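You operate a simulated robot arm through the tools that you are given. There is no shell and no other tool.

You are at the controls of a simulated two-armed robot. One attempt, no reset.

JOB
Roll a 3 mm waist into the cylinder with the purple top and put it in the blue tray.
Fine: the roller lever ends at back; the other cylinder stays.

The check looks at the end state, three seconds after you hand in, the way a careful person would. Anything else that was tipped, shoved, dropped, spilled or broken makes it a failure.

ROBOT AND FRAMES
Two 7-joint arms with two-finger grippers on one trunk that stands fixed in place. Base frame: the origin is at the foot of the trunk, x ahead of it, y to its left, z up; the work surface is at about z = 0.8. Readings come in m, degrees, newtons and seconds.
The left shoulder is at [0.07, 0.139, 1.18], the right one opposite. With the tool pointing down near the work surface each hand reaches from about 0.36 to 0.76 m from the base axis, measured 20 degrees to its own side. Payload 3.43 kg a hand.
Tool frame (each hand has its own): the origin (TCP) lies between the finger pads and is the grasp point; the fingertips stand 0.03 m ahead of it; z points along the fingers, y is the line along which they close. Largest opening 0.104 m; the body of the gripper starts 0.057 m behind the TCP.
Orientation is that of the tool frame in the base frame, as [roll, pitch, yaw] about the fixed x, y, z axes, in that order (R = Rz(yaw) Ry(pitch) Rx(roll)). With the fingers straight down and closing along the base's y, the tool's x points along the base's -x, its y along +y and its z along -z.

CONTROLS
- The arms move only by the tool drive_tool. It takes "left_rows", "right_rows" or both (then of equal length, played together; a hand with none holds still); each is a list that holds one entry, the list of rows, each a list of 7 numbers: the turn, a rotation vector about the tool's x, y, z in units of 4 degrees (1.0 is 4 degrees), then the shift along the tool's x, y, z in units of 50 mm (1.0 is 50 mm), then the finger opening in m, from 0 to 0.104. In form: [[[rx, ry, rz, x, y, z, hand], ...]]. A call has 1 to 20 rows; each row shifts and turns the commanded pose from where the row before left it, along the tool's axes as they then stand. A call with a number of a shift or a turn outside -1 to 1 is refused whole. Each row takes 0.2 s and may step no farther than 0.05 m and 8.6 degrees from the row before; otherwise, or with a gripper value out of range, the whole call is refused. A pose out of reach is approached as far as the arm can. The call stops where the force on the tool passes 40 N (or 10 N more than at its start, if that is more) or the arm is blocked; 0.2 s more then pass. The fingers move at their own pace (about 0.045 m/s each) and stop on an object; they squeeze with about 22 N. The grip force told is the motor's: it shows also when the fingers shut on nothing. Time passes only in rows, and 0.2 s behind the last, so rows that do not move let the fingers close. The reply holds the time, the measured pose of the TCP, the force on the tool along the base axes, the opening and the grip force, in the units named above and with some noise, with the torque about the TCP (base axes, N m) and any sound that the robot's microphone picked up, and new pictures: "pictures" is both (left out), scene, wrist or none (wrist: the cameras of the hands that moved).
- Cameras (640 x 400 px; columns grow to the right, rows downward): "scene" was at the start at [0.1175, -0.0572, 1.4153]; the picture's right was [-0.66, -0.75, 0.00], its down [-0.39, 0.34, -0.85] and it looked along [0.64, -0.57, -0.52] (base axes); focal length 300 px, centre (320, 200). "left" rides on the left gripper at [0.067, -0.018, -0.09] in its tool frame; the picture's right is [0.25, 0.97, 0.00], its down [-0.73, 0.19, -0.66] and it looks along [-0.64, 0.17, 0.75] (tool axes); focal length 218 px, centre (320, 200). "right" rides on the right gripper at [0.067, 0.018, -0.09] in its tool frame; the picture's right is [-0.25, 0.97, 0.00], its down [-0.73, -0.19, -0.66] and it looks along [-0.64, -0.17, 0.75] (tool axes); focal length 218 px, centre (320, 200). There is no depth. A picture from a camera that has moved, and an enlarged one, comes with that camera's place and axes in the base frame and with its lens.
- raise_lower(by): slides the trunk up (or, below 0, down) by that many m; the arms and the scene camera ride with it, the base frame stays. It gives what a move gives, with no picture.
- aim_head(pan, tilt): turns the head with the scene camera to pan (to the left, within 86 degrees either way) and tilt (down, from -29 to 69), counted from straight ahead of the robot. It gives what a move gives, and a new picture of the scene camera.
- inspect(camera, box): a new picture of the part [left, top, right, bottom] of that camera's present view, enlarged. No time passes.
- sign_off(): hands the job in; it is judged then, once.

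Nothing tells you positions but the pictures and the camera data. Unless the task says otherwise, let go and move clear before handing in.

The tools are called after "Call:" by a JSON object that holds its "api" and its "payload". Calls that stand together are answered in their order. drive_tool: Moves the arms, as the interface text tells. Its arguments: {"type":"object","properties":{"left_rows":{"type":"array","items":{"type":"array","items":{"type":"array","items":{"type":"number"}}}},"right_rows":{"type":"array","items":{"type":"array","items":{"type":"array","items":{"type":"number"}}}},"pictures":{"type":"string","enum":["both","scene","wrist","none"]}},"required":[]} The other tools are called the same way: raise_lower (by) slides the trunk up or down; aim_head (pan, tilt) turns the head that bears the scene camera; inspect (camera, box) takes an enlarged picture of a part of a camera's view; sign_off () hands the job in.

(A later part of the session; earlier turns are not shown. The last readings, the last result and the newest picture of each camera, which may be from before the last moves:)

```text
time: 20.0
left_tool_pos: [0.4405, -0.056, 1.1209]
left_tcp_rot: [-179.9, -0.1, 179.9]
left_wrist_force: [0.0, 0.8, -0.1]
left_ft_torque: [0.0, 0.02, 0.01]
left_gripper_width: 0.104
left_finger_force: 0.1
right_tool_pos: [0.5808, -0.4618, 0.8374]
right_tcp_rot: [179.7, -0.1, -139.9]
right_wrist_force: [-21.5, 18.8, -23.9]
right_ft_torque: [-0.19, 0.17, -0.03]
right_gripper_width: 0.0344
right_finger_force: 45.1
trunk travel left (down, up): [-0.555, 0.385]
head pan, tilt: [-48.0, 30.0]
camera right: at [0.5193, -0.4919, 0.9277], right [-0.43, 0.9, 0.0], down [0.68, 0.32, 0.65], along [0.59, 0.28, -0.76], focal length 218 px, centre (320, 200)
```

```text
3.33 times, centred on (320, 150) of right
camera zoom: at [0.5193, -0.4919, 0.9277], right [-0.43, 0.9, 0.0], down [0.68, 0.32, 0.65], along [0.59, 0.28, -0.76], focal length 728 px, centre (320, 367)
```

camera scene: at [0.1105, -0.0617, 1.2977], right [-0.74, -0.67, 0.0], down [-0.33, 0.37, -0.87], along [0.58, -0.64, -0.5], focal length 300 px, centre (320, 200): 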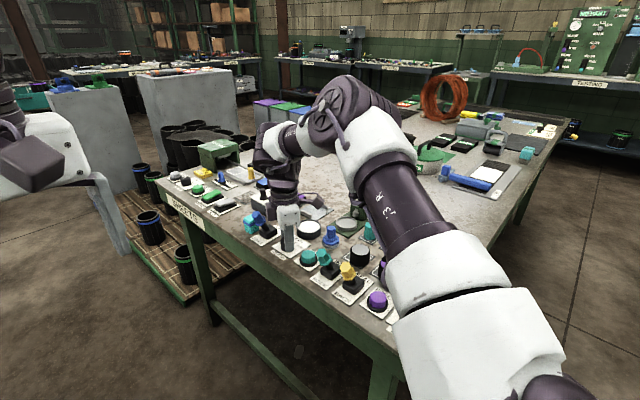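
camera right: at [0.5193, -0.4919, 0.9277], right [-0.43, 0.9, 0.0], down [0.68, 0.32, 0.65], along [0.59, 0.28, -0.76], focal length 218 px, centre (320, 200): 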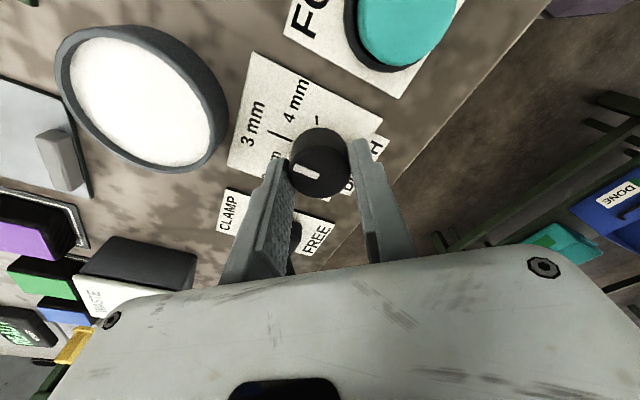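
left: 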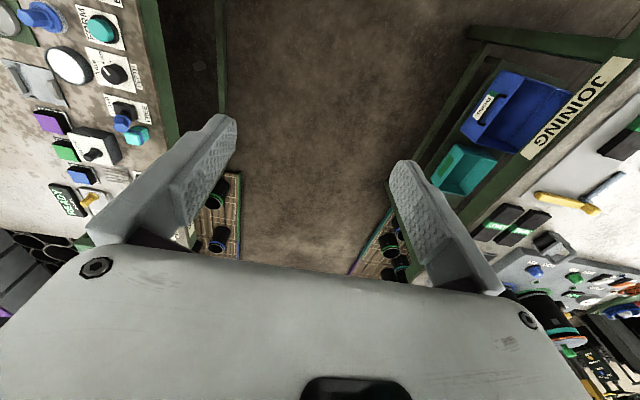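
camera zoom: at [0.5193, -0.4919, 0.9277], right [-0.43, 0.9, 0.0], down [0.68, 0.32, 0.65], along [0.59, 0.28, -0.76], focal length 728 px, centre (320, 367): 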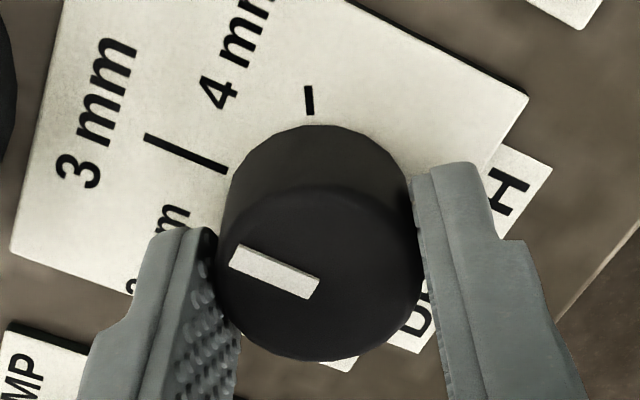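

The mark is now parallel to the 3 mm tick. I'll release, lift and verify.

Call:
{"api": "drive_tool", "payload": {"right_rows": [[[0, 0, 0, 0, 0, 0, 0.06], [0, 0, 0, 0, 0, 0, 0.06], [0, 0, 0, 0, 0, -0.4, 0.06], [0, 0, 0, 0, 0, -0.8, 0.06], [0, 0, 0, 0, 0, -0.4, 0.06], [0, 0, 0, 0, 0, 0, 0.06]]], "pictures": "wrist"}}

Call:
{"api": "inspect", "payload": {"camera": "right", "box": [280, 70, 360, 150]}}

Call:
{"api": "inspect", "payload": {"camera": "scene", "box": [270, 220, 320, 260]}}

```text
time: 21.4
left_tool_pos: [0.4417, -0.056, 1.1219]
left_tcp_rot: [180.0, 0.0, 180.0]
left_wrist_force: [-0.1, 0.4, -0.2]
left_ft_torque: [0.0, -0.01, -0.01]
left_gripper_width: 0.104
left_finger_force: 0.1
right_tool_pos: [0.5818, -0.4655, 0.9199]
right_tcp_rot: [-179.9, 0.1, -140.0]
right_wrist_force: [0.1, -0.3, -0.7]
right_ft_torque: [0.0, -0.03, -0.01]
right_gripper_width: 0.0599
right_finger_force: 0.0
right hand out of reach, approached as far as the arm can: row 5
trunk travel left (down, up): [-0.555, 0.385]
head pan, tilt: [-48.0, 30.0]
camera right: at [0.5185, -0.4952, 1.0085], right [-0.43, 0.9, 0.0], down [0.68, 0.32, 0.66], along [0.59, 0.28, -0.75], focal length 218 px, centre (320, 200)
```

right: 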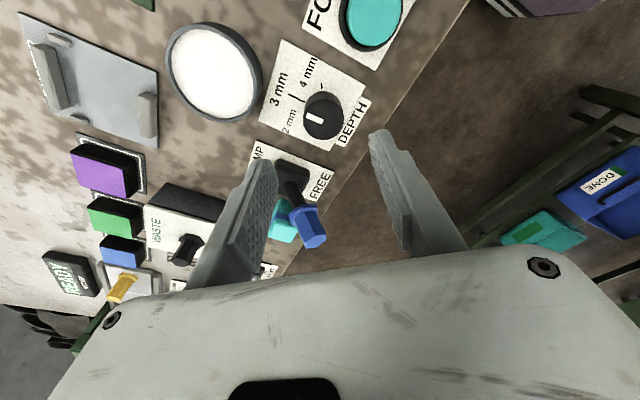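

```text
5.00 times, centred on (320, 110) of right
camera zoom: at [0.5185, -0.4952, 1.0085], right [-0.43, 0.9, 0.0], down [0.68, 0.32, 0.66], along [0.59, 0.28, -0.75], focal length 1091 px, centre (320, 650)
```

zoom: 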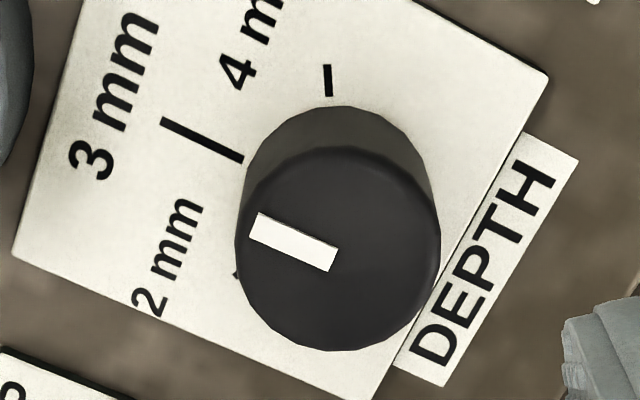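

```text
10.00 times, centred on (295, 240) of scene
camera zoom: at [0.1103, -0.0646, 1.2974], right [-0.74, -0.67, 0.0], down [-0.33, 0.37, -0.87], along [0.58, -0.64, -0.5], focal length 3003 px, centre (570, -200)
```

zoom: 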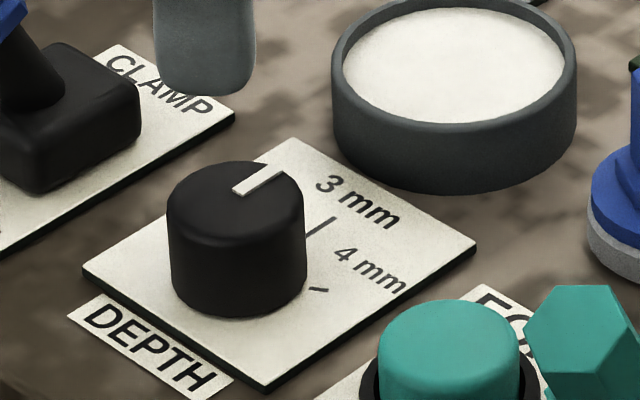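

The knob now reads 3 mm. Next is the purple cylinder: I'll move above it with the hand turned so the fingers close along x.

Call:
{"api": "drive_tool", "payload": {"right_rows": [[[0, 0, 0, 0.9, 0, -0.3, 0.06], [0, 0, 0, 0.9, 0, -0.3, 0.06], [0, 0, -1, 0, 0, 0, 0.06], [0, 0, -1, 0, 0, 0, 0.06], [0, 0, -1, 0, 0, 0, 0.06], [0, 0, -1, 0, 0, 0, 0.06], [0, 0, -1, 0, 0, 0, 0.06], [0, 0, -1, 0, 0, 0, 0.06], [0, 0, -1, 0, 0, 0, 0.06], [0, 0, -1, 0, 0, 0, 0.06], [0, 0, -1, 0, 0, 0, 0.06], [0, 0, -1, 0, 0, 0, 0.06], [0, 0, -1, 0, 0, 0, 0.06], [0, 0, -1, 0, 0, 0, 0.06], [0, 0, -0.5, 0, 0, 0, 0.06], [0, 0, 0, 0.1, 0.85, 0, 0.06], [0, 0, 0, 0.1, 0.85, 0, 0.06], [0, 0, 0, 0.1, 0.85, 0, 0.06], [0, 0, 0, 0.1, 0.85, 0, 0.06], [0, 0, 0, 0, 0, 0, 0.06]]]}}

```text
time: 25.6
left_tool_pos: [0.4425, -0.0562, 1.1206]
left_tcp_rot: [180.0, -0.1, -180.0]
left_wrist_force: [0.6, 0.5, 0.1]
left_ft_torque: [0.0, 0.03, 0.0]
left_gripper_width: 0.104
left_finger_force: 0.1
right_tool_pos: [0.339, -0.5416, 0.9463]
right_tcp_rot: [179.9, 0.0, -89.9]
right_wrist_force: [0.1, 0.5, 0.2]
right_ft_torque: [0.01, -0.02, -0.01]
right_gripper_width: 0.0601
right_finger_force: 0.1
trunk travel left (down, up): [-0.555, 0.385]
head pan, tilt: [-48.0, 30.0]
camera scene: at [0.1124, -0.0643, 1.2972], right [-0.74, -0.67, 0.0], down [-0.34, 0.37, -0.87], along [0.58, -0.64, -0.5], focal length 300 px, centre (320, 200)
camera right: at [0.3224, -0.6094, 1.0364], right [-0.97, 0.25, 0.0], down [0.19, 0.73, 0.66], along [0.16, 0.64, -0.75], focal length 218 px, centre (320, 200)
```

scene: 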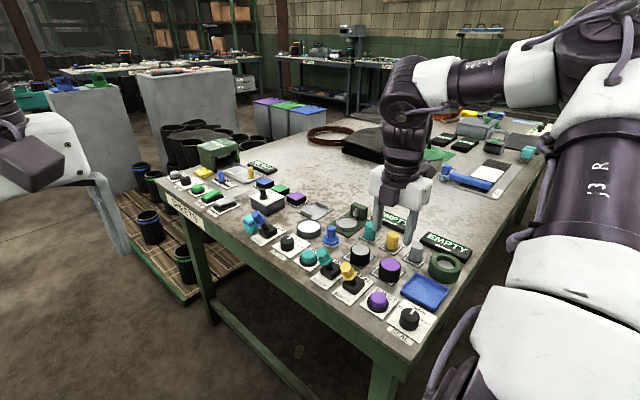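
right: 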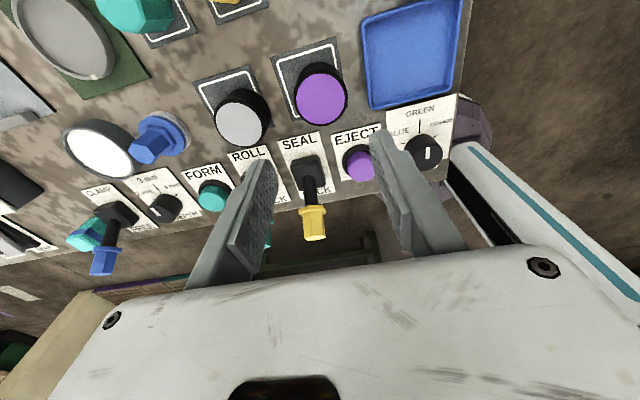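

Call:
{"api": "inspect", "payload": {"camera": "right", "box": [180, 30, 380, 180]}}

Call:
{"api": "inspect", "payload": {"camera": "scene", "box": [340, 220, 440, 295]}}

Call:
{"api": "inspect", "payload": {"camera": "scene", "box": [310, 190, 410, 265]}}

```text
2.67 times, centred on (280, 105) of right
camera zoom: at [0.3224, -0.6094, 1.0364], right [-0.97, 0.25, 0.0], down [0.19, 0.73, 0.66], along [0.16, 0.64, -0.75], focal length 582 px, centre (427, 453)
```

zoom: 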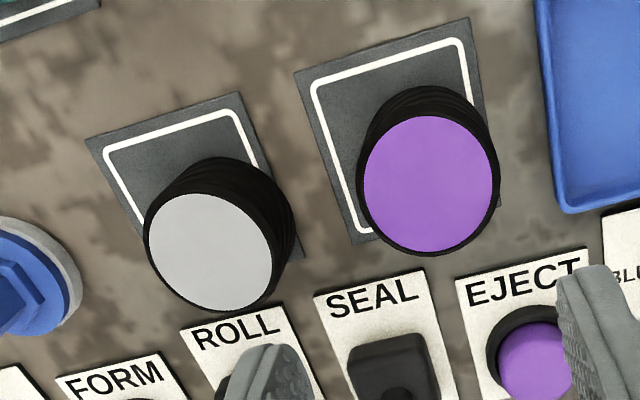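

```text
5.33 times, centred on (390, 258) of scene
camera zoom: at [0.1124, -0.0643, 1.2972], right [-0.74, -0.67, 0.0], down [-0.34, 0.37, -0.87], along [0.58, -0.64, -0.5], focal length 1602 px, centre (-53, -107)
```

zoom: 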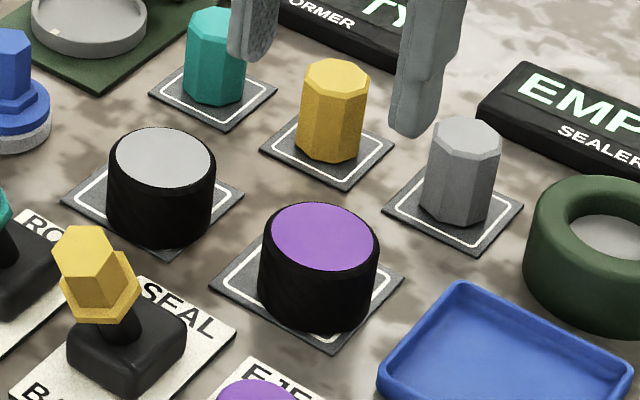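

```text
5.33 times, centred on (360, 228) of scene
camera zoom: at [0.1124, -0.0643, 1.2972], right [-0.74, -0.67, 0.0], down [-0.34, 0.37, -0.87], along [0.58, -0.64, -0.5], focal length 1602 px, centre (107, 53)
```

zoom: 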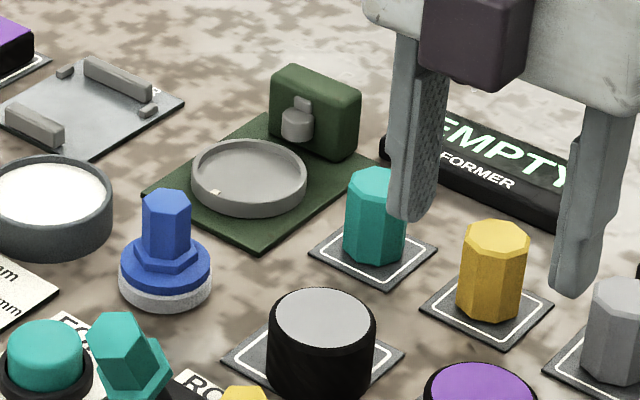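

The purple cylinder is at about (0.335, -0.553) with a diameter of about 44 mm. I'll come down with the tips about 15 mm above its base, so they clear the nest rim later, and grip it.

Call:
{"api": "drive_tool", "payload": {"right_rows": [[[0, 0, 0, 0.224, 0.07, 0, 0.058], [0, 0, 0, 0, 0, 0.7, 0.058], [0, 0, 0, 0, 0, 0.7, 0.058], [0, 0, 0, 0, 0, 0.56, 0.058], [0, 0, 0, 0, 0, 0, 0.058]]]}}

Call:
{"api": "inspect", "payload": {"camera": "scene", "box": [340, 220, 440, 295]}}

```text
time: 26.8
left_tool_pos: [0.4409, -0.0566, 1.1215]
left_tcp_rot: [-179.9, 0.0, 179.9]
left_wrist_force: [-0.4, -0.2, 0.6]
left_ft_torque: [-0.05, 0.0, 0.01]
left_gripper_width: 0.1039
left_finger_force: 0.0
right_tool_pos: [0.3351, -0.5503, 0.8512]
right_tcp_rot: [-179.9, -0.1, -90.0]
right_wrist_force: [0.2, 0.1, -0.2]
right_ft_torque: [-0.02, 0.01, -0.01]
right_gripper_width: 0.0577
right_finger_force: 0.1
trunk travel left (down, up): [-0.555, 0.385]
head pan, tilt: [-48.0, 30.0]
camera scene: at [0.1103, -0.0644, 1.2975], right [-0.74, -0.67, 0.0], down [-0.33, 0.37, -0.87], along [0.58, -0.64, -0.5], focal length 300 px, centre (320, 200)
camera right: at [0.3179, -0.6181, 0.9404], right [-0.97, 0.25, 0.0], down [0.19, 0.73, 0.66], along [0.17, 0.64, -0.75], focal length 218 px, centre (320, 200)
```

scene: 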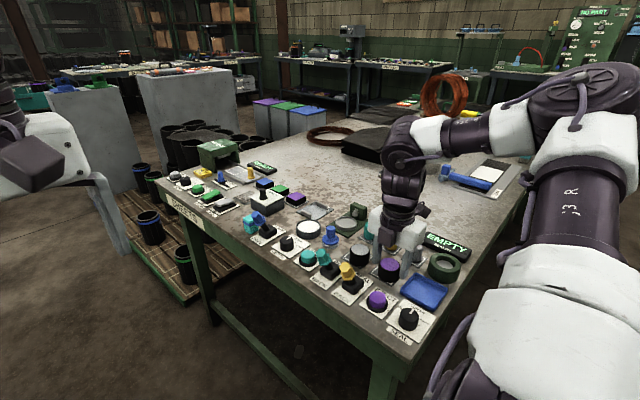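
right: 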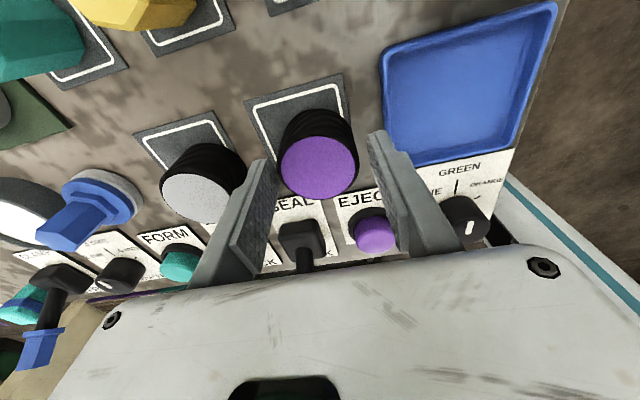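

```text
5.33 times, centred on (390, 258) of scene
camera zoom: at [0.1103, -0.0644, 1.2975], right [-0.74, -0.67, 0.0], down [-0.33, 0.37, -0.87], along [0.58, -0.64, -0.5], focal length 1602 px, centre (-53, -107)
```

zoom: 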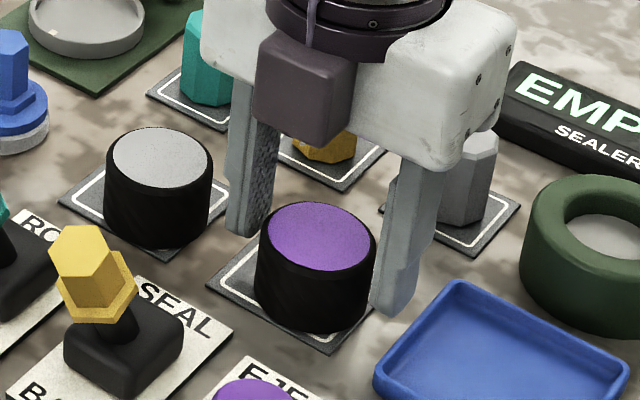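

Call:
{"api": "drive_tool", "payload": {"right_rows": [[[0, 0, 0, 0.055, 0, 0.04, 0.058], [0, 0, 0, 0, 0, 0, 0.03], [0, 0, 0, 0, 0, 0, 0.03], [0, 0, 0, 0, 0, 0, 0.03], [0, 0, 0, 0, 0, 0, 0.03]]], "pictures": "wrist"}}

Call:
{"api": "inspect", "payload": {"camera": "scene", "box": [340, 220, 440, 295]}}

```text
time: 28.0
left_tool_pos: [0.4421, -0.0568, 1.1213]
left_tcp_rot: [179.9, 0.0, 180.0]
left_wrist_force: [-0.7, -0.9, -0.2]
left_ft_torque: [0.01, 0.0, 0.01]
left_gripper_width: 0.1038
left_finger_force: 0.0
right_tool_pos: [0.3353, -0.5541, 0.8496]
right_tcp_rot: [-179.9, 0.0, -90.0]
right_wrist_force: [-0.9, 0.0, 0.6]
right_ft_torque: [0.01, 0.01, 0.02]
right_gripper_width: 0.0469
right_finger_force: 22.5
trunk travel left (down, up): [-0.555, 0.385]
head pan, tilt: [-48.0, 30.0]
camera right: at [0.3188, -0.6213, 0.9384], right [-0.97, 0.25, 0.0], down [0.19, 0.73, 0.66], along [0.17, 0.64, -0.75], focal length 218 px, centre (320, 200)
```

right: 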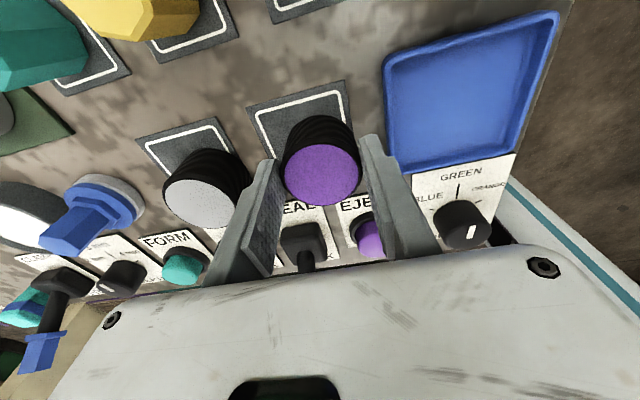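

```text
5.33 times, centred on (390, 258) of scene
camera zoom: at [0.1107, -0.0649, 1.2974], right [-0.74, -0.67, 0.0], down [-0.33, 0.37, -0.87], along [0.58, -0.64, -0.5], focal length 1602 px, centre (-53, -107)
```

zoom: 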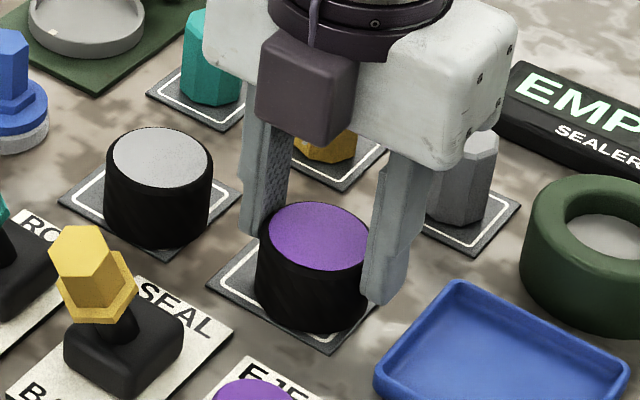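

The cylinder is gripped (47 mm, 22 N). I'll lift it and carry it to hover above the former nest.

Call:
{"api": "drive_tool", "payload": {"right_rows": [[[0, 0, 0, 0, 0, -0.4, 0.03], [0, 0, 0, 0, 0, -0.8, 0.03], [0, 0, 0, 0, 0, -0.8, 0.03], [0, 0, 0, 0.35, -0.76, 0, 0.03], [0, 0, 0, 0.35, -0.76, 0, 0.03], [0, 0, 0, 0.35, -0.76, 0, 0.03], [0, 0, 0, 0.35, -0.76, 0, 0.03], [0, 0, 0, 0.35, -0.74, 0, 0.03], [0, 0, 0, 0, 0, 0, 0.03]]]}}

```text
time: 30.0
left_tool_pos: [0.4398, -0.0562, 1.1227]
left_tcp_rot: [-179.9, 0.0, 179.9]
left_wrist_force: [0.0, 0.3, 0.2]
left_ft_torque: [-0.02, 0.02, 0.02]
left_gripper_width: 0.1038
left_finger_force: 0.0
right_tool_pos: [0.5263, -0.6424, 0.9484]
right_tcp_rot: [-180.0, -0.1, -90.1]
right_wrist_force: [0.3, -0.3, 0.1]
right_ft_torque: [-0.02, 0.0, -0.01]
right_gripper_width: 0.0468
right_finger_force: 22.1
trunk travel left (down, up): [-0.555, 0.385]
head pan, tilt: [-48.0, 30.0]
camera scene: at [0.1095, -0.0643, 1.2976], right [-0.74, -0.67, 0.0], down [-0.33, 0.37, -0.87], along [0.58, -0.64, -0.5], focal length 300 px, centre (320, 200)
camera right: at [0.5083, -0.7104, 1.0377], right [-0.97, 0.25, 0.0], down [0.19, 0.73, 0.66], along [0.17, 0.64, -0.75], focal length 218 px, centre (320, 200)
```

scene: 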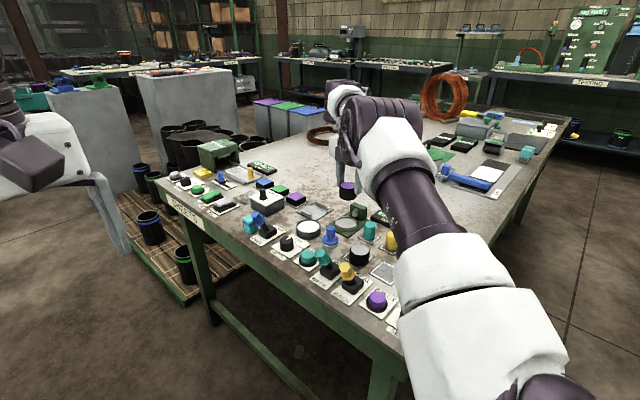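
right: 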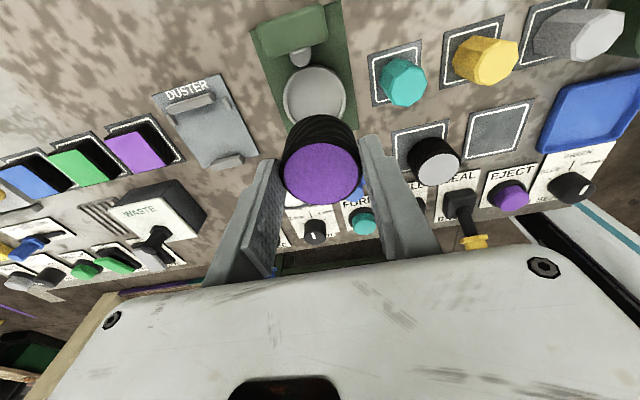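

Call:
{"api": "inspect", "payload": {"camera": "right", "box": [240, 0, 400, 130]}}

Call:
{"api": "inspect", "payload": {"camera": "scene", "box": [300, 170, 400, 250]}}

```text
3.08 times, centred on (320, 65) of right
camera zoom: at [0.5083, -0.7104, 1.0377], right [-0.97, 0.25, 0.0], down [0.19, 0.73, 0.66], along [0.17, 0.64, -0.75], focal length 672 px, centre (320, 615)
```

zoom: 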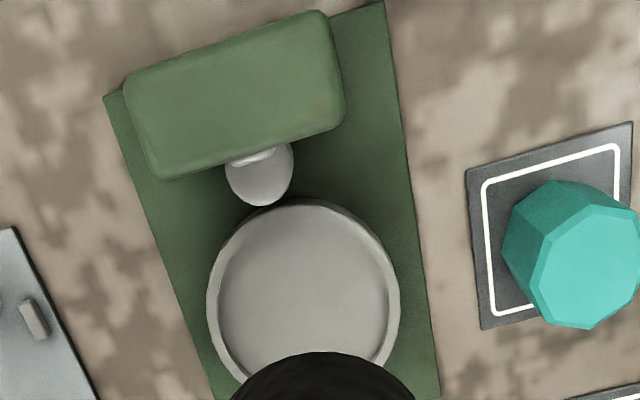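

```text
5.00 times, centred on (350, 210) of scene
camera zoom: at [0.1095, -0.0643, 1.2976], right [-0.74, -0.67, 0.0], down [-0.33, 0.37, -0.87], along [0.58, -0.64, -0.5], focal length 1502 px, centre (170, 150)
```

zoom: 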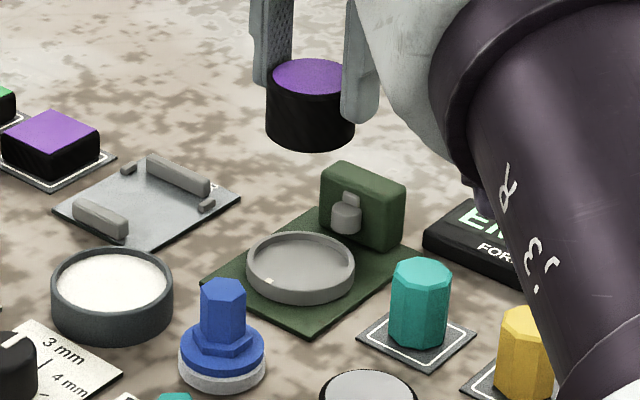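

The cup centre is about (0.530, -0.646). I'll lower to just above the rim and check alignment.

Call:
{"api": "drive_tool", "payload": {"right_rows": [[[0, 0, 0, 0.07, -0.075, 0, 0.03], [0, 0, 0, 0, 0, 0.8, 0.03], [0, 0, 0, 0, 0, 0.75, 0.03], [0, 0, 0, 0, 0, 0, 0.03]]]}}

Call:
{"api": "inspect", "payload": {"camera": "right", "box": [240, 60, 400, 220]}}

Call:
{"api": "inspect", "payload": {"camera": "scene", "box": [310, 180, 400, 250]}}

```text
time: 31.0
left_tool_pos: [0.4416, -0.0555, 1.1216]
left_tcp_rot: [-179.9, 0.0, -180.0]
left_wrist_force: [0.0, -1.2, 0.3]
left_ft_torque: [-0.02, -0.03, 0.0]
left_gripper_width: 0.1037
left_finger_force: 0.1
right_tool_pos: [0.5319, -0.6487, 0.8696]
right_tcp_rot: [-179.9, 0.0, -90.0]
right_wrist_force: [0.5, -0.9, -0.4]
right_ft_torque: [-0.04, -0.04, 0.01]
right_gripper_width: 0.047
right_finger_force: 22.4
trunk travel left (down, up): [-0.555, 0.385]
head pan, tilt: [-48.0, 30.0]
camera scene: at [0.1102, -0.0642, 1.2975], right [-0.74, -0.67, 0.0], down [-0.33, 0.37, -0.87], along [0.58, -0.64, -0.5], focal length 300 px, centre (320, 200)
camera right: at [0.5144, -0.7153, 0.9591], right [-0.97, 0.25, 0.0], down [0.19, 0.73, 0.66], along [0.17, 0.64, -0.75], focal length 218 px, centre (320, 200)
```

scene: 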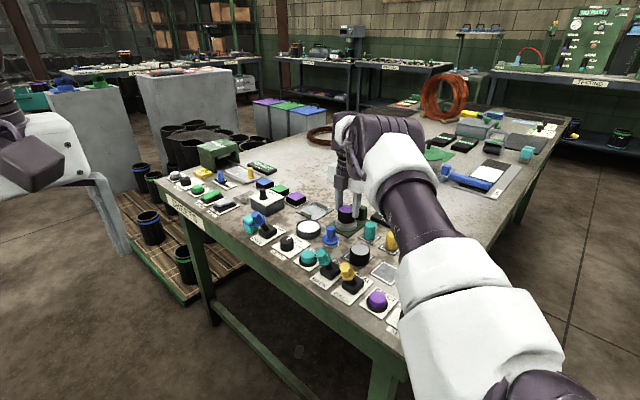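
right: 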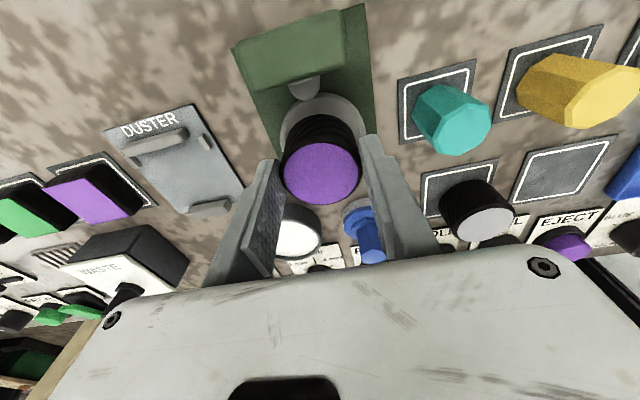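

```text
2.50 times, centred on (320, 140) of right
camera zoom: at [0.5144, -0.7153, 0.9591], right [-0.97, 0.25, 0.0], down [0.19, 0.73, 0.66], along [0.17, 0.64, -0.75], focal length 546 px, centre (320, 350)
```

zoom: 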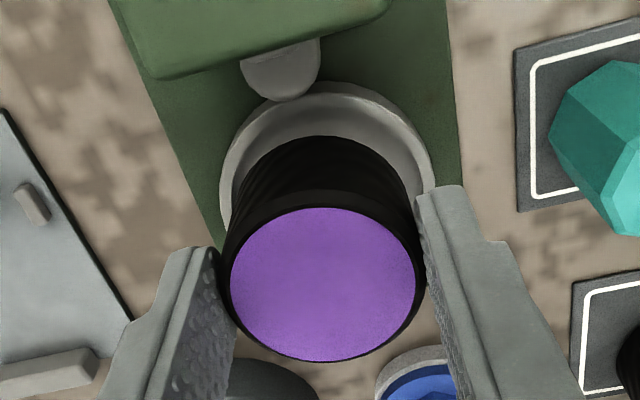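

```text
5.71 times, centred on (355, 215) of scene
camera zoom: at [0.1102, -0.0642, 1.2975], right [-0.74, -0.67, 0.0], down [-0.33, 0.37, -0.87], along [0.58, -0.64, -0.5], focal length 1716 px, centre (120, 114)
```

zoom: 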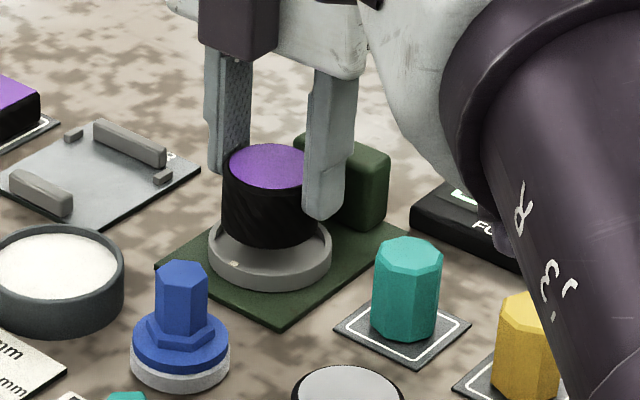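

The alignment is good to about 2 mm. I'll make a small correction and ease the cylinder down into the cup, watching the force.

Call:
{"api": "drive_tool", "payload": {"right_rows": [[[0, 0, 0, -0.03, 0.035, 0, 0.03], [0, 0, 0, 0, 0, 0.1, 0.03], [0, 0, 0, 0, 0, 0.1, 0.03], [0, 0, 0, 0, 0, 0.04, 0.03], [0, 0, 0, 0, 0, 0, 0.03]]], "pictures": "wrist"}}

Call:
{"api": "inspect", "payload": {"camera": "scene", "box": [310, 180, 400, 250]}}

```text
time: 32.2
left_tool_pos: [0.4419, -0.0558, 1.1211]
left_tcp_rot: [179.9, 0.0, 180.0]
left_wrist_force: [0.2, 0.2, 0.2]
left_ft_torque: [0.02, 0.03, 0.0]
left_gripper_width: 0.104
left_finger_force: 0.1
right_tool_pos: [0.5269, -0.6457, 0.8587]
right_tcp_rot: [-180.0, 0.1, -90.0]
right_wrist_force: [0.1, 0.0, -0.1]
right_ft_torque: [0.02, 0.0, -0.05]
right_gripper_width: 0.0471
right_finger_force: 22.6
trunk travel left (down, up): [-0.555, 0.385]
head pan, tilt: [-48.0, 30.0]
camera right: at [0.5107, -0.7135, 0.9478], right [-0.97, 0.25, 0.0], down [0.19, 0.73, 0.66], along [0.17, 0.64, -0.75], focal length 218 px, centre (320, 200)
```

right: 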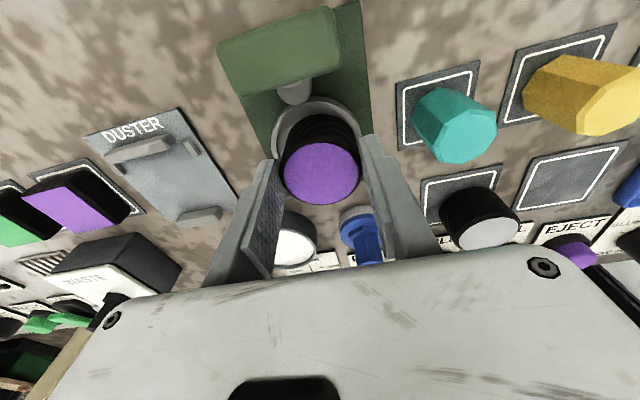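

```text
5.71 times, centred on (355, 215) of scene
camera zoom: at [0.1109, -0.065, 1.2974], right [-0.74, -0.67, 0.0], down [-0.33, 0.37, -0.87], along [0.58, -0.64, -0.5], focal length 1716 px, centre (120, 114)
```

zoom: 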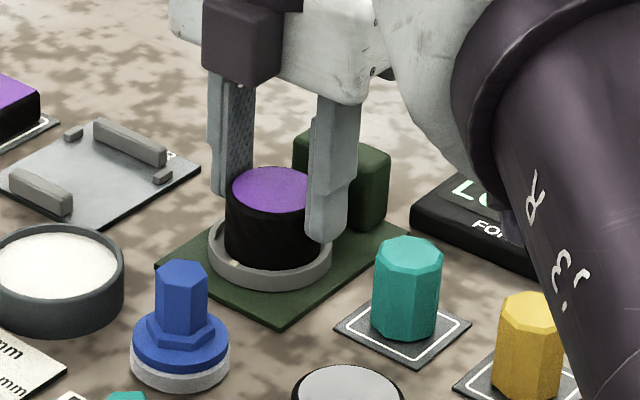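

The display seems to have changed already. I'll check it and continue down gently.

Call:
{"api": "inspect", "payload": {"camera": "scene", "box": [350, 190, 430, 250]}}

Call:
{"api": "drive_tool", "payload": {"right_rows": [[[0, 0, 0, 0, -0.03, 0.05, 0.03], [0, 0, 0, 0, 0, 0.05, 0.03], [0, 0, 0, 0, 0, 0, 0.03]]], "pictures": "wrist"}}

Call:
{"api": "inspect", "payload": {"camera": "scene", "box": [310, 180, 400, 250]}}

```text
6.67 times, centred on (390, 220) of scene
camera zoom: at [0.1109, -0.065, 1.2974], right [-0.74, -0.67, 0.0], down [-0.33, 0.37, -0.87], along [0.58, -0.64, -0.5], focal length 2002 px, centre (-147, 67)
```

zoom: 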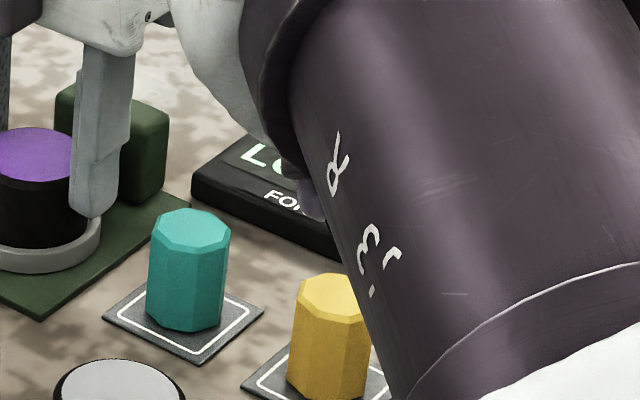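

```text
time: 33.0
left_tool_pos: [0.4402, -0.0545, 1.1209]
left_tcp_rot: [-179.8, 0.2, -180.0]
left_wrist_force: [0.2, 0.9, 1.1]
left_ft_torque: [-0.02, -0.02, -0.01]
left_gripper_width: 0.1043
left_finger_force: 0.0
right_tool_pos: [0.529, -0.6456, 0.8568]
right_tcp_rot: [-179.9, -0.2, -89.9]
right_wrist_force: [0.0, -3.5, 14.1]
right_ft_torque: [-0.07, 0.2, 0.01]
right_gripper_width: 0.0468
right_finger_force: 22.0
trunk travel left (down, up): [-0.555, 0.385]
head pan, tilt: [-48.0, 30.0]
camera right: at [0.5107, -0.7128, 0.9467], right [-0.97, 0.25, 0.0], down [0.19, 0.73, 0.66], along [0.17, 0.63, -0.76], focal length 218 px, centre (320, 200)
```

right: 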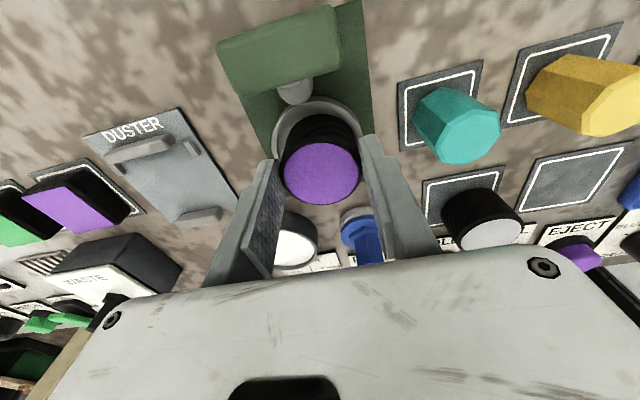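

```text
5.71 times, centred on (355, 215) of scene
camera zoom: at [0.1089, -0.0633, 1.2978], right [-0.74, -0.67, 0.0], down [-0.33, 0.37, -0.87], along [0.58, -0.64, -0.5], focal length 1716 px, centre (120, 114)
```

zoom: 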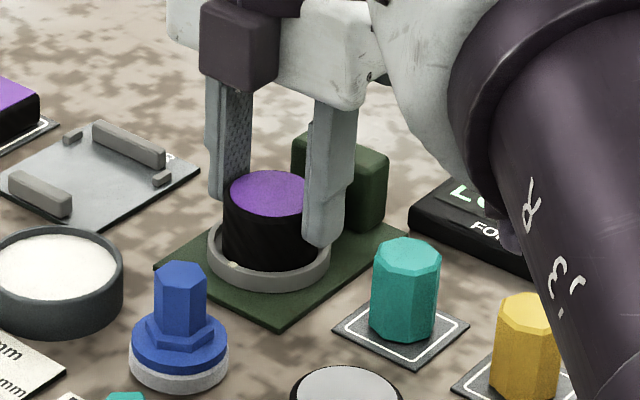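

The cylinder is seated on the cup floor (14 N contact). I'll release and lift away.

Call:
{"api": "drive_tool", "payload": {"right_rows": [[[0, 0, 0, 0, 0, -0.03, 0.03], [0, 0, 0, 0, 0, 0, 0.06], [0, 0, 0, 0, 0, 0, 0.06], [0, 0, 0, 0, 0, -0.4, 0.06], [0, 0, 0, 0, 0, -0.8, 0.06], [0, 0, 0, 0, 0, -0.8, 0.06], [0, 0, 0, 0, 0, 0, 0.06]]]}}

Call:
{"api": "inspect", "payload": {"camera": "right", "box": [240, 0, 400, 160]}}

Call:
{"api": "inspect", "payload": {"camera": "scene", "box": [310, 180, 410, 255]}}

```text
time: 34.6
left_tool_pos: [0.4419, -0.0567, 1.1213]
left_tcp_rot: [-180.0, 0.0, 179.9]
left_wrist_force: [1.1, 0.2, -0.2]
left_ft_torque: [0.0, -0.01, 0.01]
left_gripper_width: 0.1039
left_finger_force: 0.1
right_tool_pos: [0.5321, -0.6476, 0.9548]
right_tcp_rot: [179.9, -0.1, -90.0]
right_wrist_force: [0.1, -0.8, 0.2]
right_ft_torque: [0.0, 0.01, 0.0]
right_gripper_width: 0.06
right_finger_force: 0.1
trunk travel left (down, up): [-0.555, 0.385]
head pan, tilt: [-48.0, 30.0]
camera scene: at [0.1111, -0.0653, 1.2973], right [-0.74, -0.67, 0.0], down [-0.34, 0.37, -0.87], along [0.58, -0.64, -0.5], focal length 300 px, centre (320, 200)
camera right: at [0.5155, -0.7162, 1.0443], right [-0.97, 0.25, 0.0], down [0.19, 0.73, 0.66], along [0.17, 0.64, -0.75], focal length 218 px, centre (320, 200)
```

scene: 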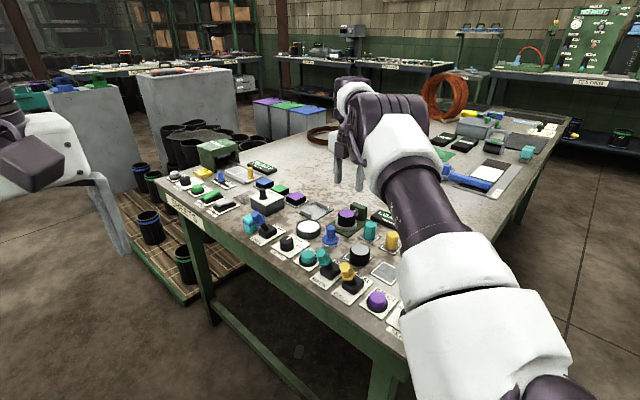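
right: 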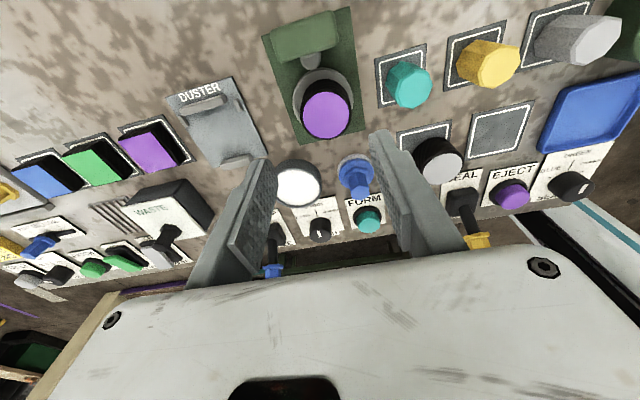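

```text
2.50 times, centred on (320, 80) of right
camera zoom: at [0.5155, -0.7162, 1.0443], right [-0.97, 0.25, 0.0], down [0.19, 0.73, 0.66], along [0.17, 0.64, -0.75], focal length 546 px, centre (320, 500)
```

zoom: 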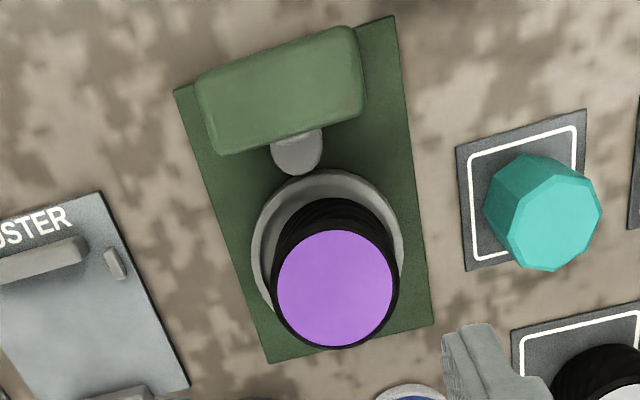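

```text
5.33 times, centred on (360, 218) of scene
camera zoom: at [0.1111, -0.0653, 1.2973], right [-0.74, -0.67, 0.0], down [-0.34, 0.37, -0.87], along [0.58, -0.64, -0.5], focal length 1602 px, centre (107, 107)
```

zoom: 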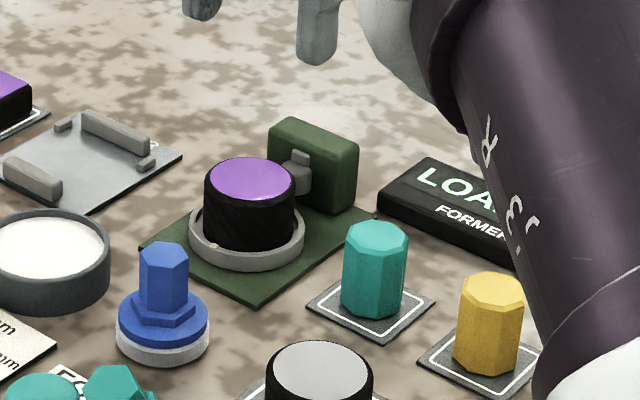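

The display reads LOADED. Next is the clamp lever, whose handle top is at about (0.663, -0.438, 0.88) and leans toward FREE. I'll move off the nest and turn the hand back so the fingers straddle along y.

Call:
{"api": "drive_tool", "payload": {"right_rows": [[[0, 0, 0, -0.74, 0.16, -0.08, 0.06], [0, 0, 0, -0.74, 0.16, -0.08, 0.06], [0, 0, 0, -0.74, 0.16, -0.08, 0.06], [0, 0, 0, -0.74, 0.16, -0.08, 0.06], [0, 0, 1, 0, 0, 0, 0.06], [0, 0, 1, 0, 0, 0, 0.06], [0, 0, 1, 0, 0, 0, 0.06], [0, 0, 1, 0, 0, 0, 0.06], [0, 0, 1, 0, 0, 0, 0.06], [0, 0, 1, 0, 0, 0, 0.06], [0, 0, 1, 0, 0, 0, 0.06], [0, 0, 1, 0, 0, 0, 0.06], [0, 0, 1, 0, 0, 0, 0.06], [0, 0, 1, 0, 0, 0, 0.06], [0, 0, 1, 0, 0, 0, 0.06], [0, 0, 1, 0, 0, 0, 0.06], [0, 0, 1, 0, 0, 0, 0.06], [0, 0, 1, 0, 0, 0, 0.06], [0, 0, 1, 0, 0, 0, 0.06], [0, 0, 1, 0, 0, 0, 0.06]]], "pictures": "none"}}

Call:
{"api": "drive_tool", "payload": {"right_rows": [[[0, 0, 1, 0, 0, 0, 0.06], [0, 0, 1, 0, 0, 0, 0.06], [0, 0, 1, 0, 0, 0, 0.06], [0, 0, 1, 0, 0, 0, 0.06], [0, 0, 1, 0, 0, 0, 0.06], [0, 0, 1, 0, 0, 0, 0.06], [0, 0, 0.5, 0, 0, 0, 0.06], [0, 0, 0, 0, 0, 0, 0.06]]]}}

```text
time: 38.8
left_tool_pos: [0.4417, -0.0563, 1.1212]
left_tcp_rot: [179.9, -0.1, 180.0]
left_wrist_force: [-0.5, 0.7, 0.8]
left_ft_torque: [-0.04, 0.01, -0.01]
left_gripper_width: 0.1038
left_finger_force: 0.0
right_tool_pos: [0.4976, -0.4971, 0.9709]
right_tcp_rot: [180.0, -0.1, -154.2]
right_wrist_force: [0.3, -0.4, 0.2]
right_ft_torque: [0.0, -0.01, 0.02]
right_gripper_width: 0.0601
right_finger_force: 0.0
trunk travel left (down, up): [-0.555, 0.385]
head pan, tilt: [-48.0, 30.0]
```

```text
time: 40.6
left_tool_pos: [0.4411, -0.0578, 1.1206]
left_tcp_rot: [180.0, 0.0, 180.0]
left_wrist_force: [-0.9, 0.3, 0.5]
left_ft_torque: [0.03, 0.01, 0.0]
left_gripper_width: 0.1042
left_finger_force: 0.0
right_tool_pos: [0.4971, -0.4978, 0.9708]
right_tcp_rot: [-179.9, 0.0, 180.0]
right_wrist_force: [0.4, -0.2, 0.1]
right_ft_torque: [-0.01, -0.02, 0.04]
right_gripper_width: 0.0597
right_finger_force: 0.1
trunk travel left (down, up): [-0.555, 0.385]
head pan, tilt: [-48.0, 30.0]
camera scene: at [0.1107, -0.0648, 1.2974], right [-0.74, -0.67, 0.0], down [-0.33, 0.37, -0.87], along [0.58, -0.64, -0.5], focal length 300 px, centre (320, 200)
camera right: at [0.431, -0.4801, 1.0602], right [0.25, 0.97, 0.0], down [0.73, -0.19, 0.66], along [0.64, -0.17, -0.75], focal length 218 px, centre (320, 200)
```

scene: 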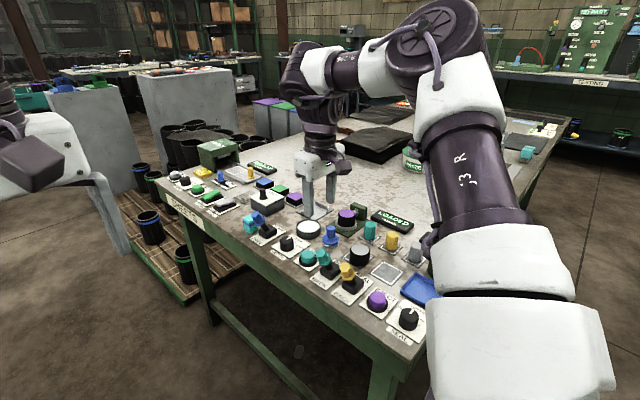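
right: 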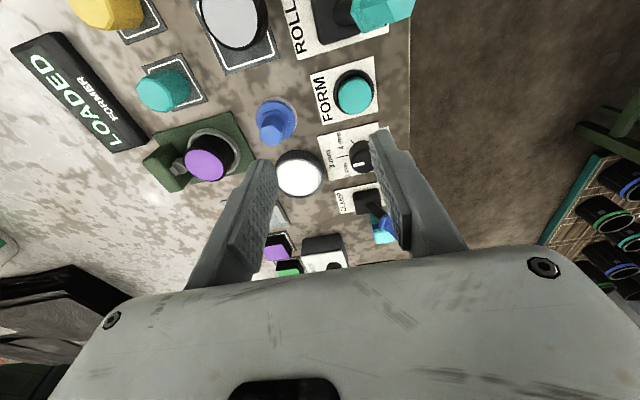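

Call:
{"api": "drive_tool", "payload": {"right_rows": [[[0, 0, 0, -0.8, 0.29, 0.1, 0.07], [0, 0, 0, -0.8, 0.29, 0.1, 0.07], [0, 0, 0, -0.8, 0.29, 0.1, 0.07], [0, 0, 0, -0.8, 0.29, 0.1, 0.07], [0, 0, 0, 0, 0, 0, 0.07]]]}}

Call:
{"api": "inspect", "payload": {"camera": "scene", "box": [220, 170, 340, 260]}}

```text
time: 41.8
left_tool_pos: [0.4406, -0.0562, 1.1219]
left_tcp_rot: [-180.0, -0.1, -179.9]
left_wrist_force: [0.5, -0.2, -0.6]
left_ft_torque: [0.02, 0.01, 0.0]
left_gripper_width: 0.1037
left_finger_force: 0.0
right_tool_pos: [0.5732, -0.4524, 0.9404]
right_tcp_rot: [-180.0, 0.0, -179.9]
right_wrist_force: [-0.4, -0.4, -1.1]
right_ft_torque: [-0.01, -0.01, 0.02]
right_gripper_width: 0.0696
right_finger_force: 0.1
right hand out of reach, approached as far as the arm can: row 2, 3, 4
trunk travel left (down, up): [-0.555, 0.385]
head pan, tilt: [-48.0, 30.0]
camera scene: at [0.1099, -0.0649, 1.2975], right [-0.74, -0.67, 0.0], down [-0.33, 0.37, -0.87], along [0.58, -0.64, -0.5], focal length 300 px, centre (320, 200)
camera right: at [0.5067, -0.4351, 1.029], right [0.25, 0.97, 0.0], down [0.73, -0.19, 0.66], along [0.64, -0.17, -0.75], focal length 218 px, centre (320, 200)
```

scene: 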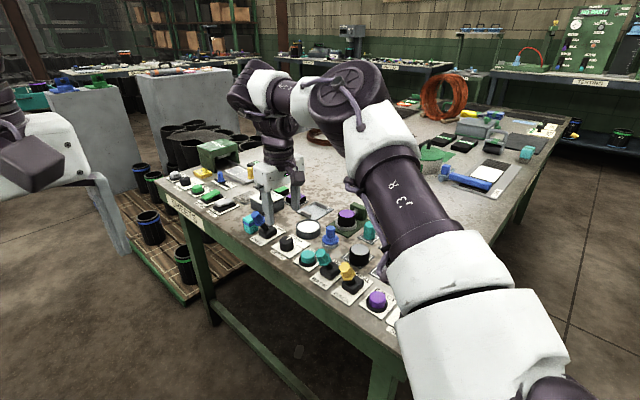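
right: 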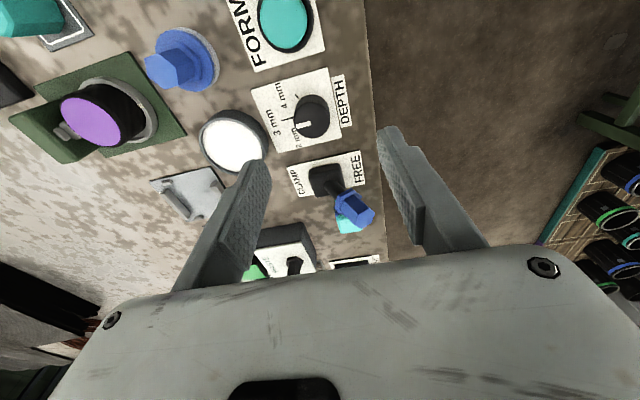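

```text
4.44 times, centred on (280, 215) of scene
camera zoom: at [0.1099, -0.0649, 1.2975], right [-0.74, -0.67, 0.0], down [-0.33, 0.37, -0.87], along [0.58, -0.64, -0.5], focal length 1335 px, centre (498, 133)
```

zoom: 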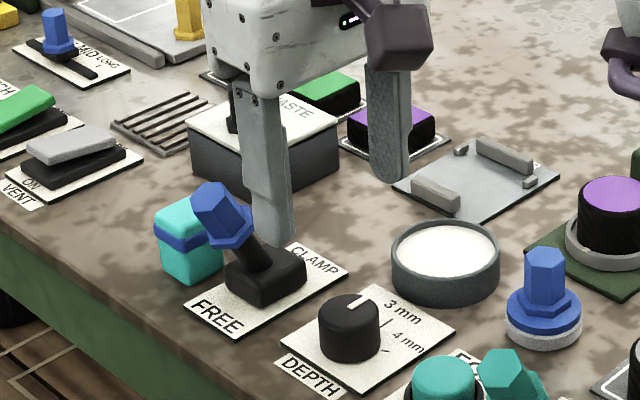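

At yaw 180 the reach ends near x = 0.575, though yaw -90 reached farther over the nest. I'll turn back to yaw -90 and use closed fingers as a pusher on the clamp lever.

Call:
{"api": "drive_tool", "payload": {"right_rows": [[[0, 0, 0, 0.7, 0, -0.2, 0.01], [0, 0, 0, 0.7, 0, -0.2, 0.01], [0, 0, -1, 0, 0, 0, 0.0], [0, 0, -1, 0, 0, 0, 0.0], [0, 0, -1, 0, 0, 0, 0.0], [0, 0, -1, 0, 0, 0, 0.0], [0, 0, -1, 0, 0, 0, 0.0], [0, 0, -1, 0, 0, 0, 0.0], [0, 0, -1, 0, 0, 0, 0.0], [0, 0, -1, 0, 0, 0, 0.0], [0, 0, -1, 0, 0, 0, 0.0], [0, 0, -1, 0, 0, 0, 0.0], [0, 0, -1, 0, 0, 0, 0.0], [0, 0, -1, 0, 0, 0, 0.0], [0, 0, -1, 0, 0, 0, 0.0], [0, 0, -1, 0, 0, 0, 0.0], [0, 0, -1, 0, 0, 0, 0.0], [0, 0, -1, 0, 0, 0, 0.0], [0, 0, -1, 0, 0, 0, 0.0], [0, 0, -1, 0, 0, 0, 0.0]]], "pictures": "none"}}

Call:
{"api": "drive_tool", "payload": {"right_rows": [[[0, 0, -1, 0, 0, 0, 0.0], [0, 0, -1, 0, 0, 0, 0.0], [0, 0, -1, 0, 0, 0, 0.0], [0, 0, -1, 0, 0, 0, 0.0], [0, 0, -0.5, 0, 0, 0, 0.0], [0, 0, 0, -0.3, -0.8, 0, 0.0], [0, 0, 0, -0.3, -0.8, 0, 0.0], [0, 0, 0, -0.3, -0.8, 0, 0.0], [0, 0, 0, -0.3, -0.8, 0, 0.0], [0, 0, 0, 0, 0, 0, 0.0]]]}}

```text
time: 46.0
left_tool_pos: [0.4411, -0.0557, 1.1212]
left_tcp_rot: [-180.0, 0.0, -179.9]
left_wrist_force: [-0.9, 0.0, 0.4]
left_ft_torque: [0.0, -0.01, -0.01]
left_gripper_width: 0.1041
left_finger_force: 0.1
right_tool_pos: [0.503, -0.4497, 0.9587]
right_tcp_rot: [-179.9, 0.0, -108.1]
right_wrist_force: [0.9, 0.3, 0.1]
right_ft_torque: [0.0, -0.02, 0.01]
right_gripper_width: 0.0002
right_finger_force: 22.5
trunk travel left (down, up): [-0.555, 0.385]
head pan, tilt: [-48.0, 30.0]
```

```text
time: 48.2
left_tool_pos: [0.4417, -0.0561, 1.1205]
left_tcp_rot: [180.0, 0.0, -180.0]
left_wrist_force: [-0.3, 0.2, -0.4]
left_ft_torque: [0.0, -0.05, -0.01]
left_gripper_width: 0.104
left_finger_force: 0.0
right_tool_pos: [0.5802, -0.4012, 0.9318]
right_tcp_rot: [-180.0, -0.1, -90.0]
right_wrist_force: [0.9, 0.2, -0.3]
right_ft_torque: [0.0, -0.01, 0.04]
right_gripper_width: 0.0
right_finger_force: 21.5
right hand out of reach, approached as far as the arm can: row 7, 8, 9
trunk travel left (down, up): [-0.555, 0.385]
head pan, tilt: [-48.0, 30.0]
camera scene: at [0.1108, -0.0649, 1.2974], right [-0.74, -0.67, 0.0], down [-0.33, 0.37, -0.87], along [0.58, -0.64, -0.5], focal length 300 px, centre (320, 200)
camera right: at [0.5627, -0.469, 1.0207], right [-0.97, 0.25, 0.0], down [0.19, 0.73, 0.66], along [0.17, 0.64, -0.75], focal length 218 px, centre (320, 200)
```

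scene: 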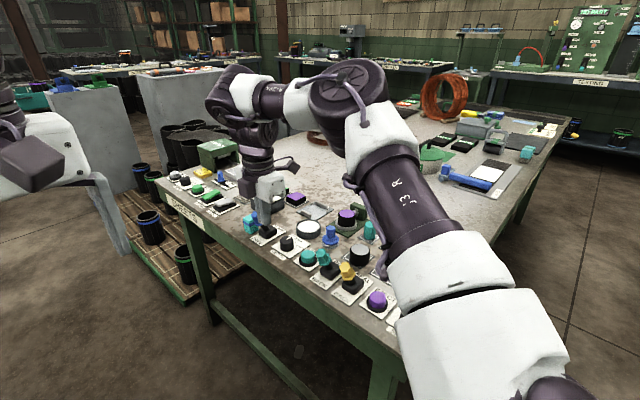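
right: 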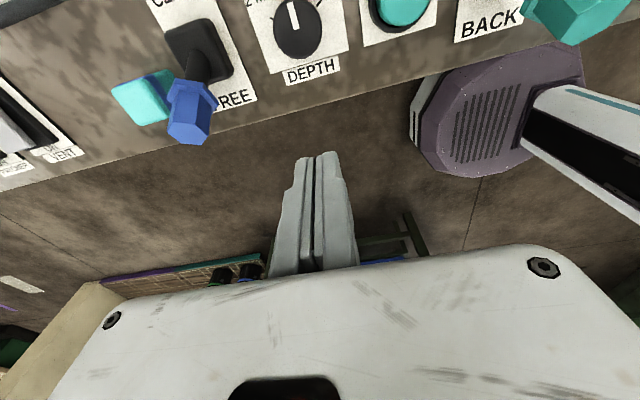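

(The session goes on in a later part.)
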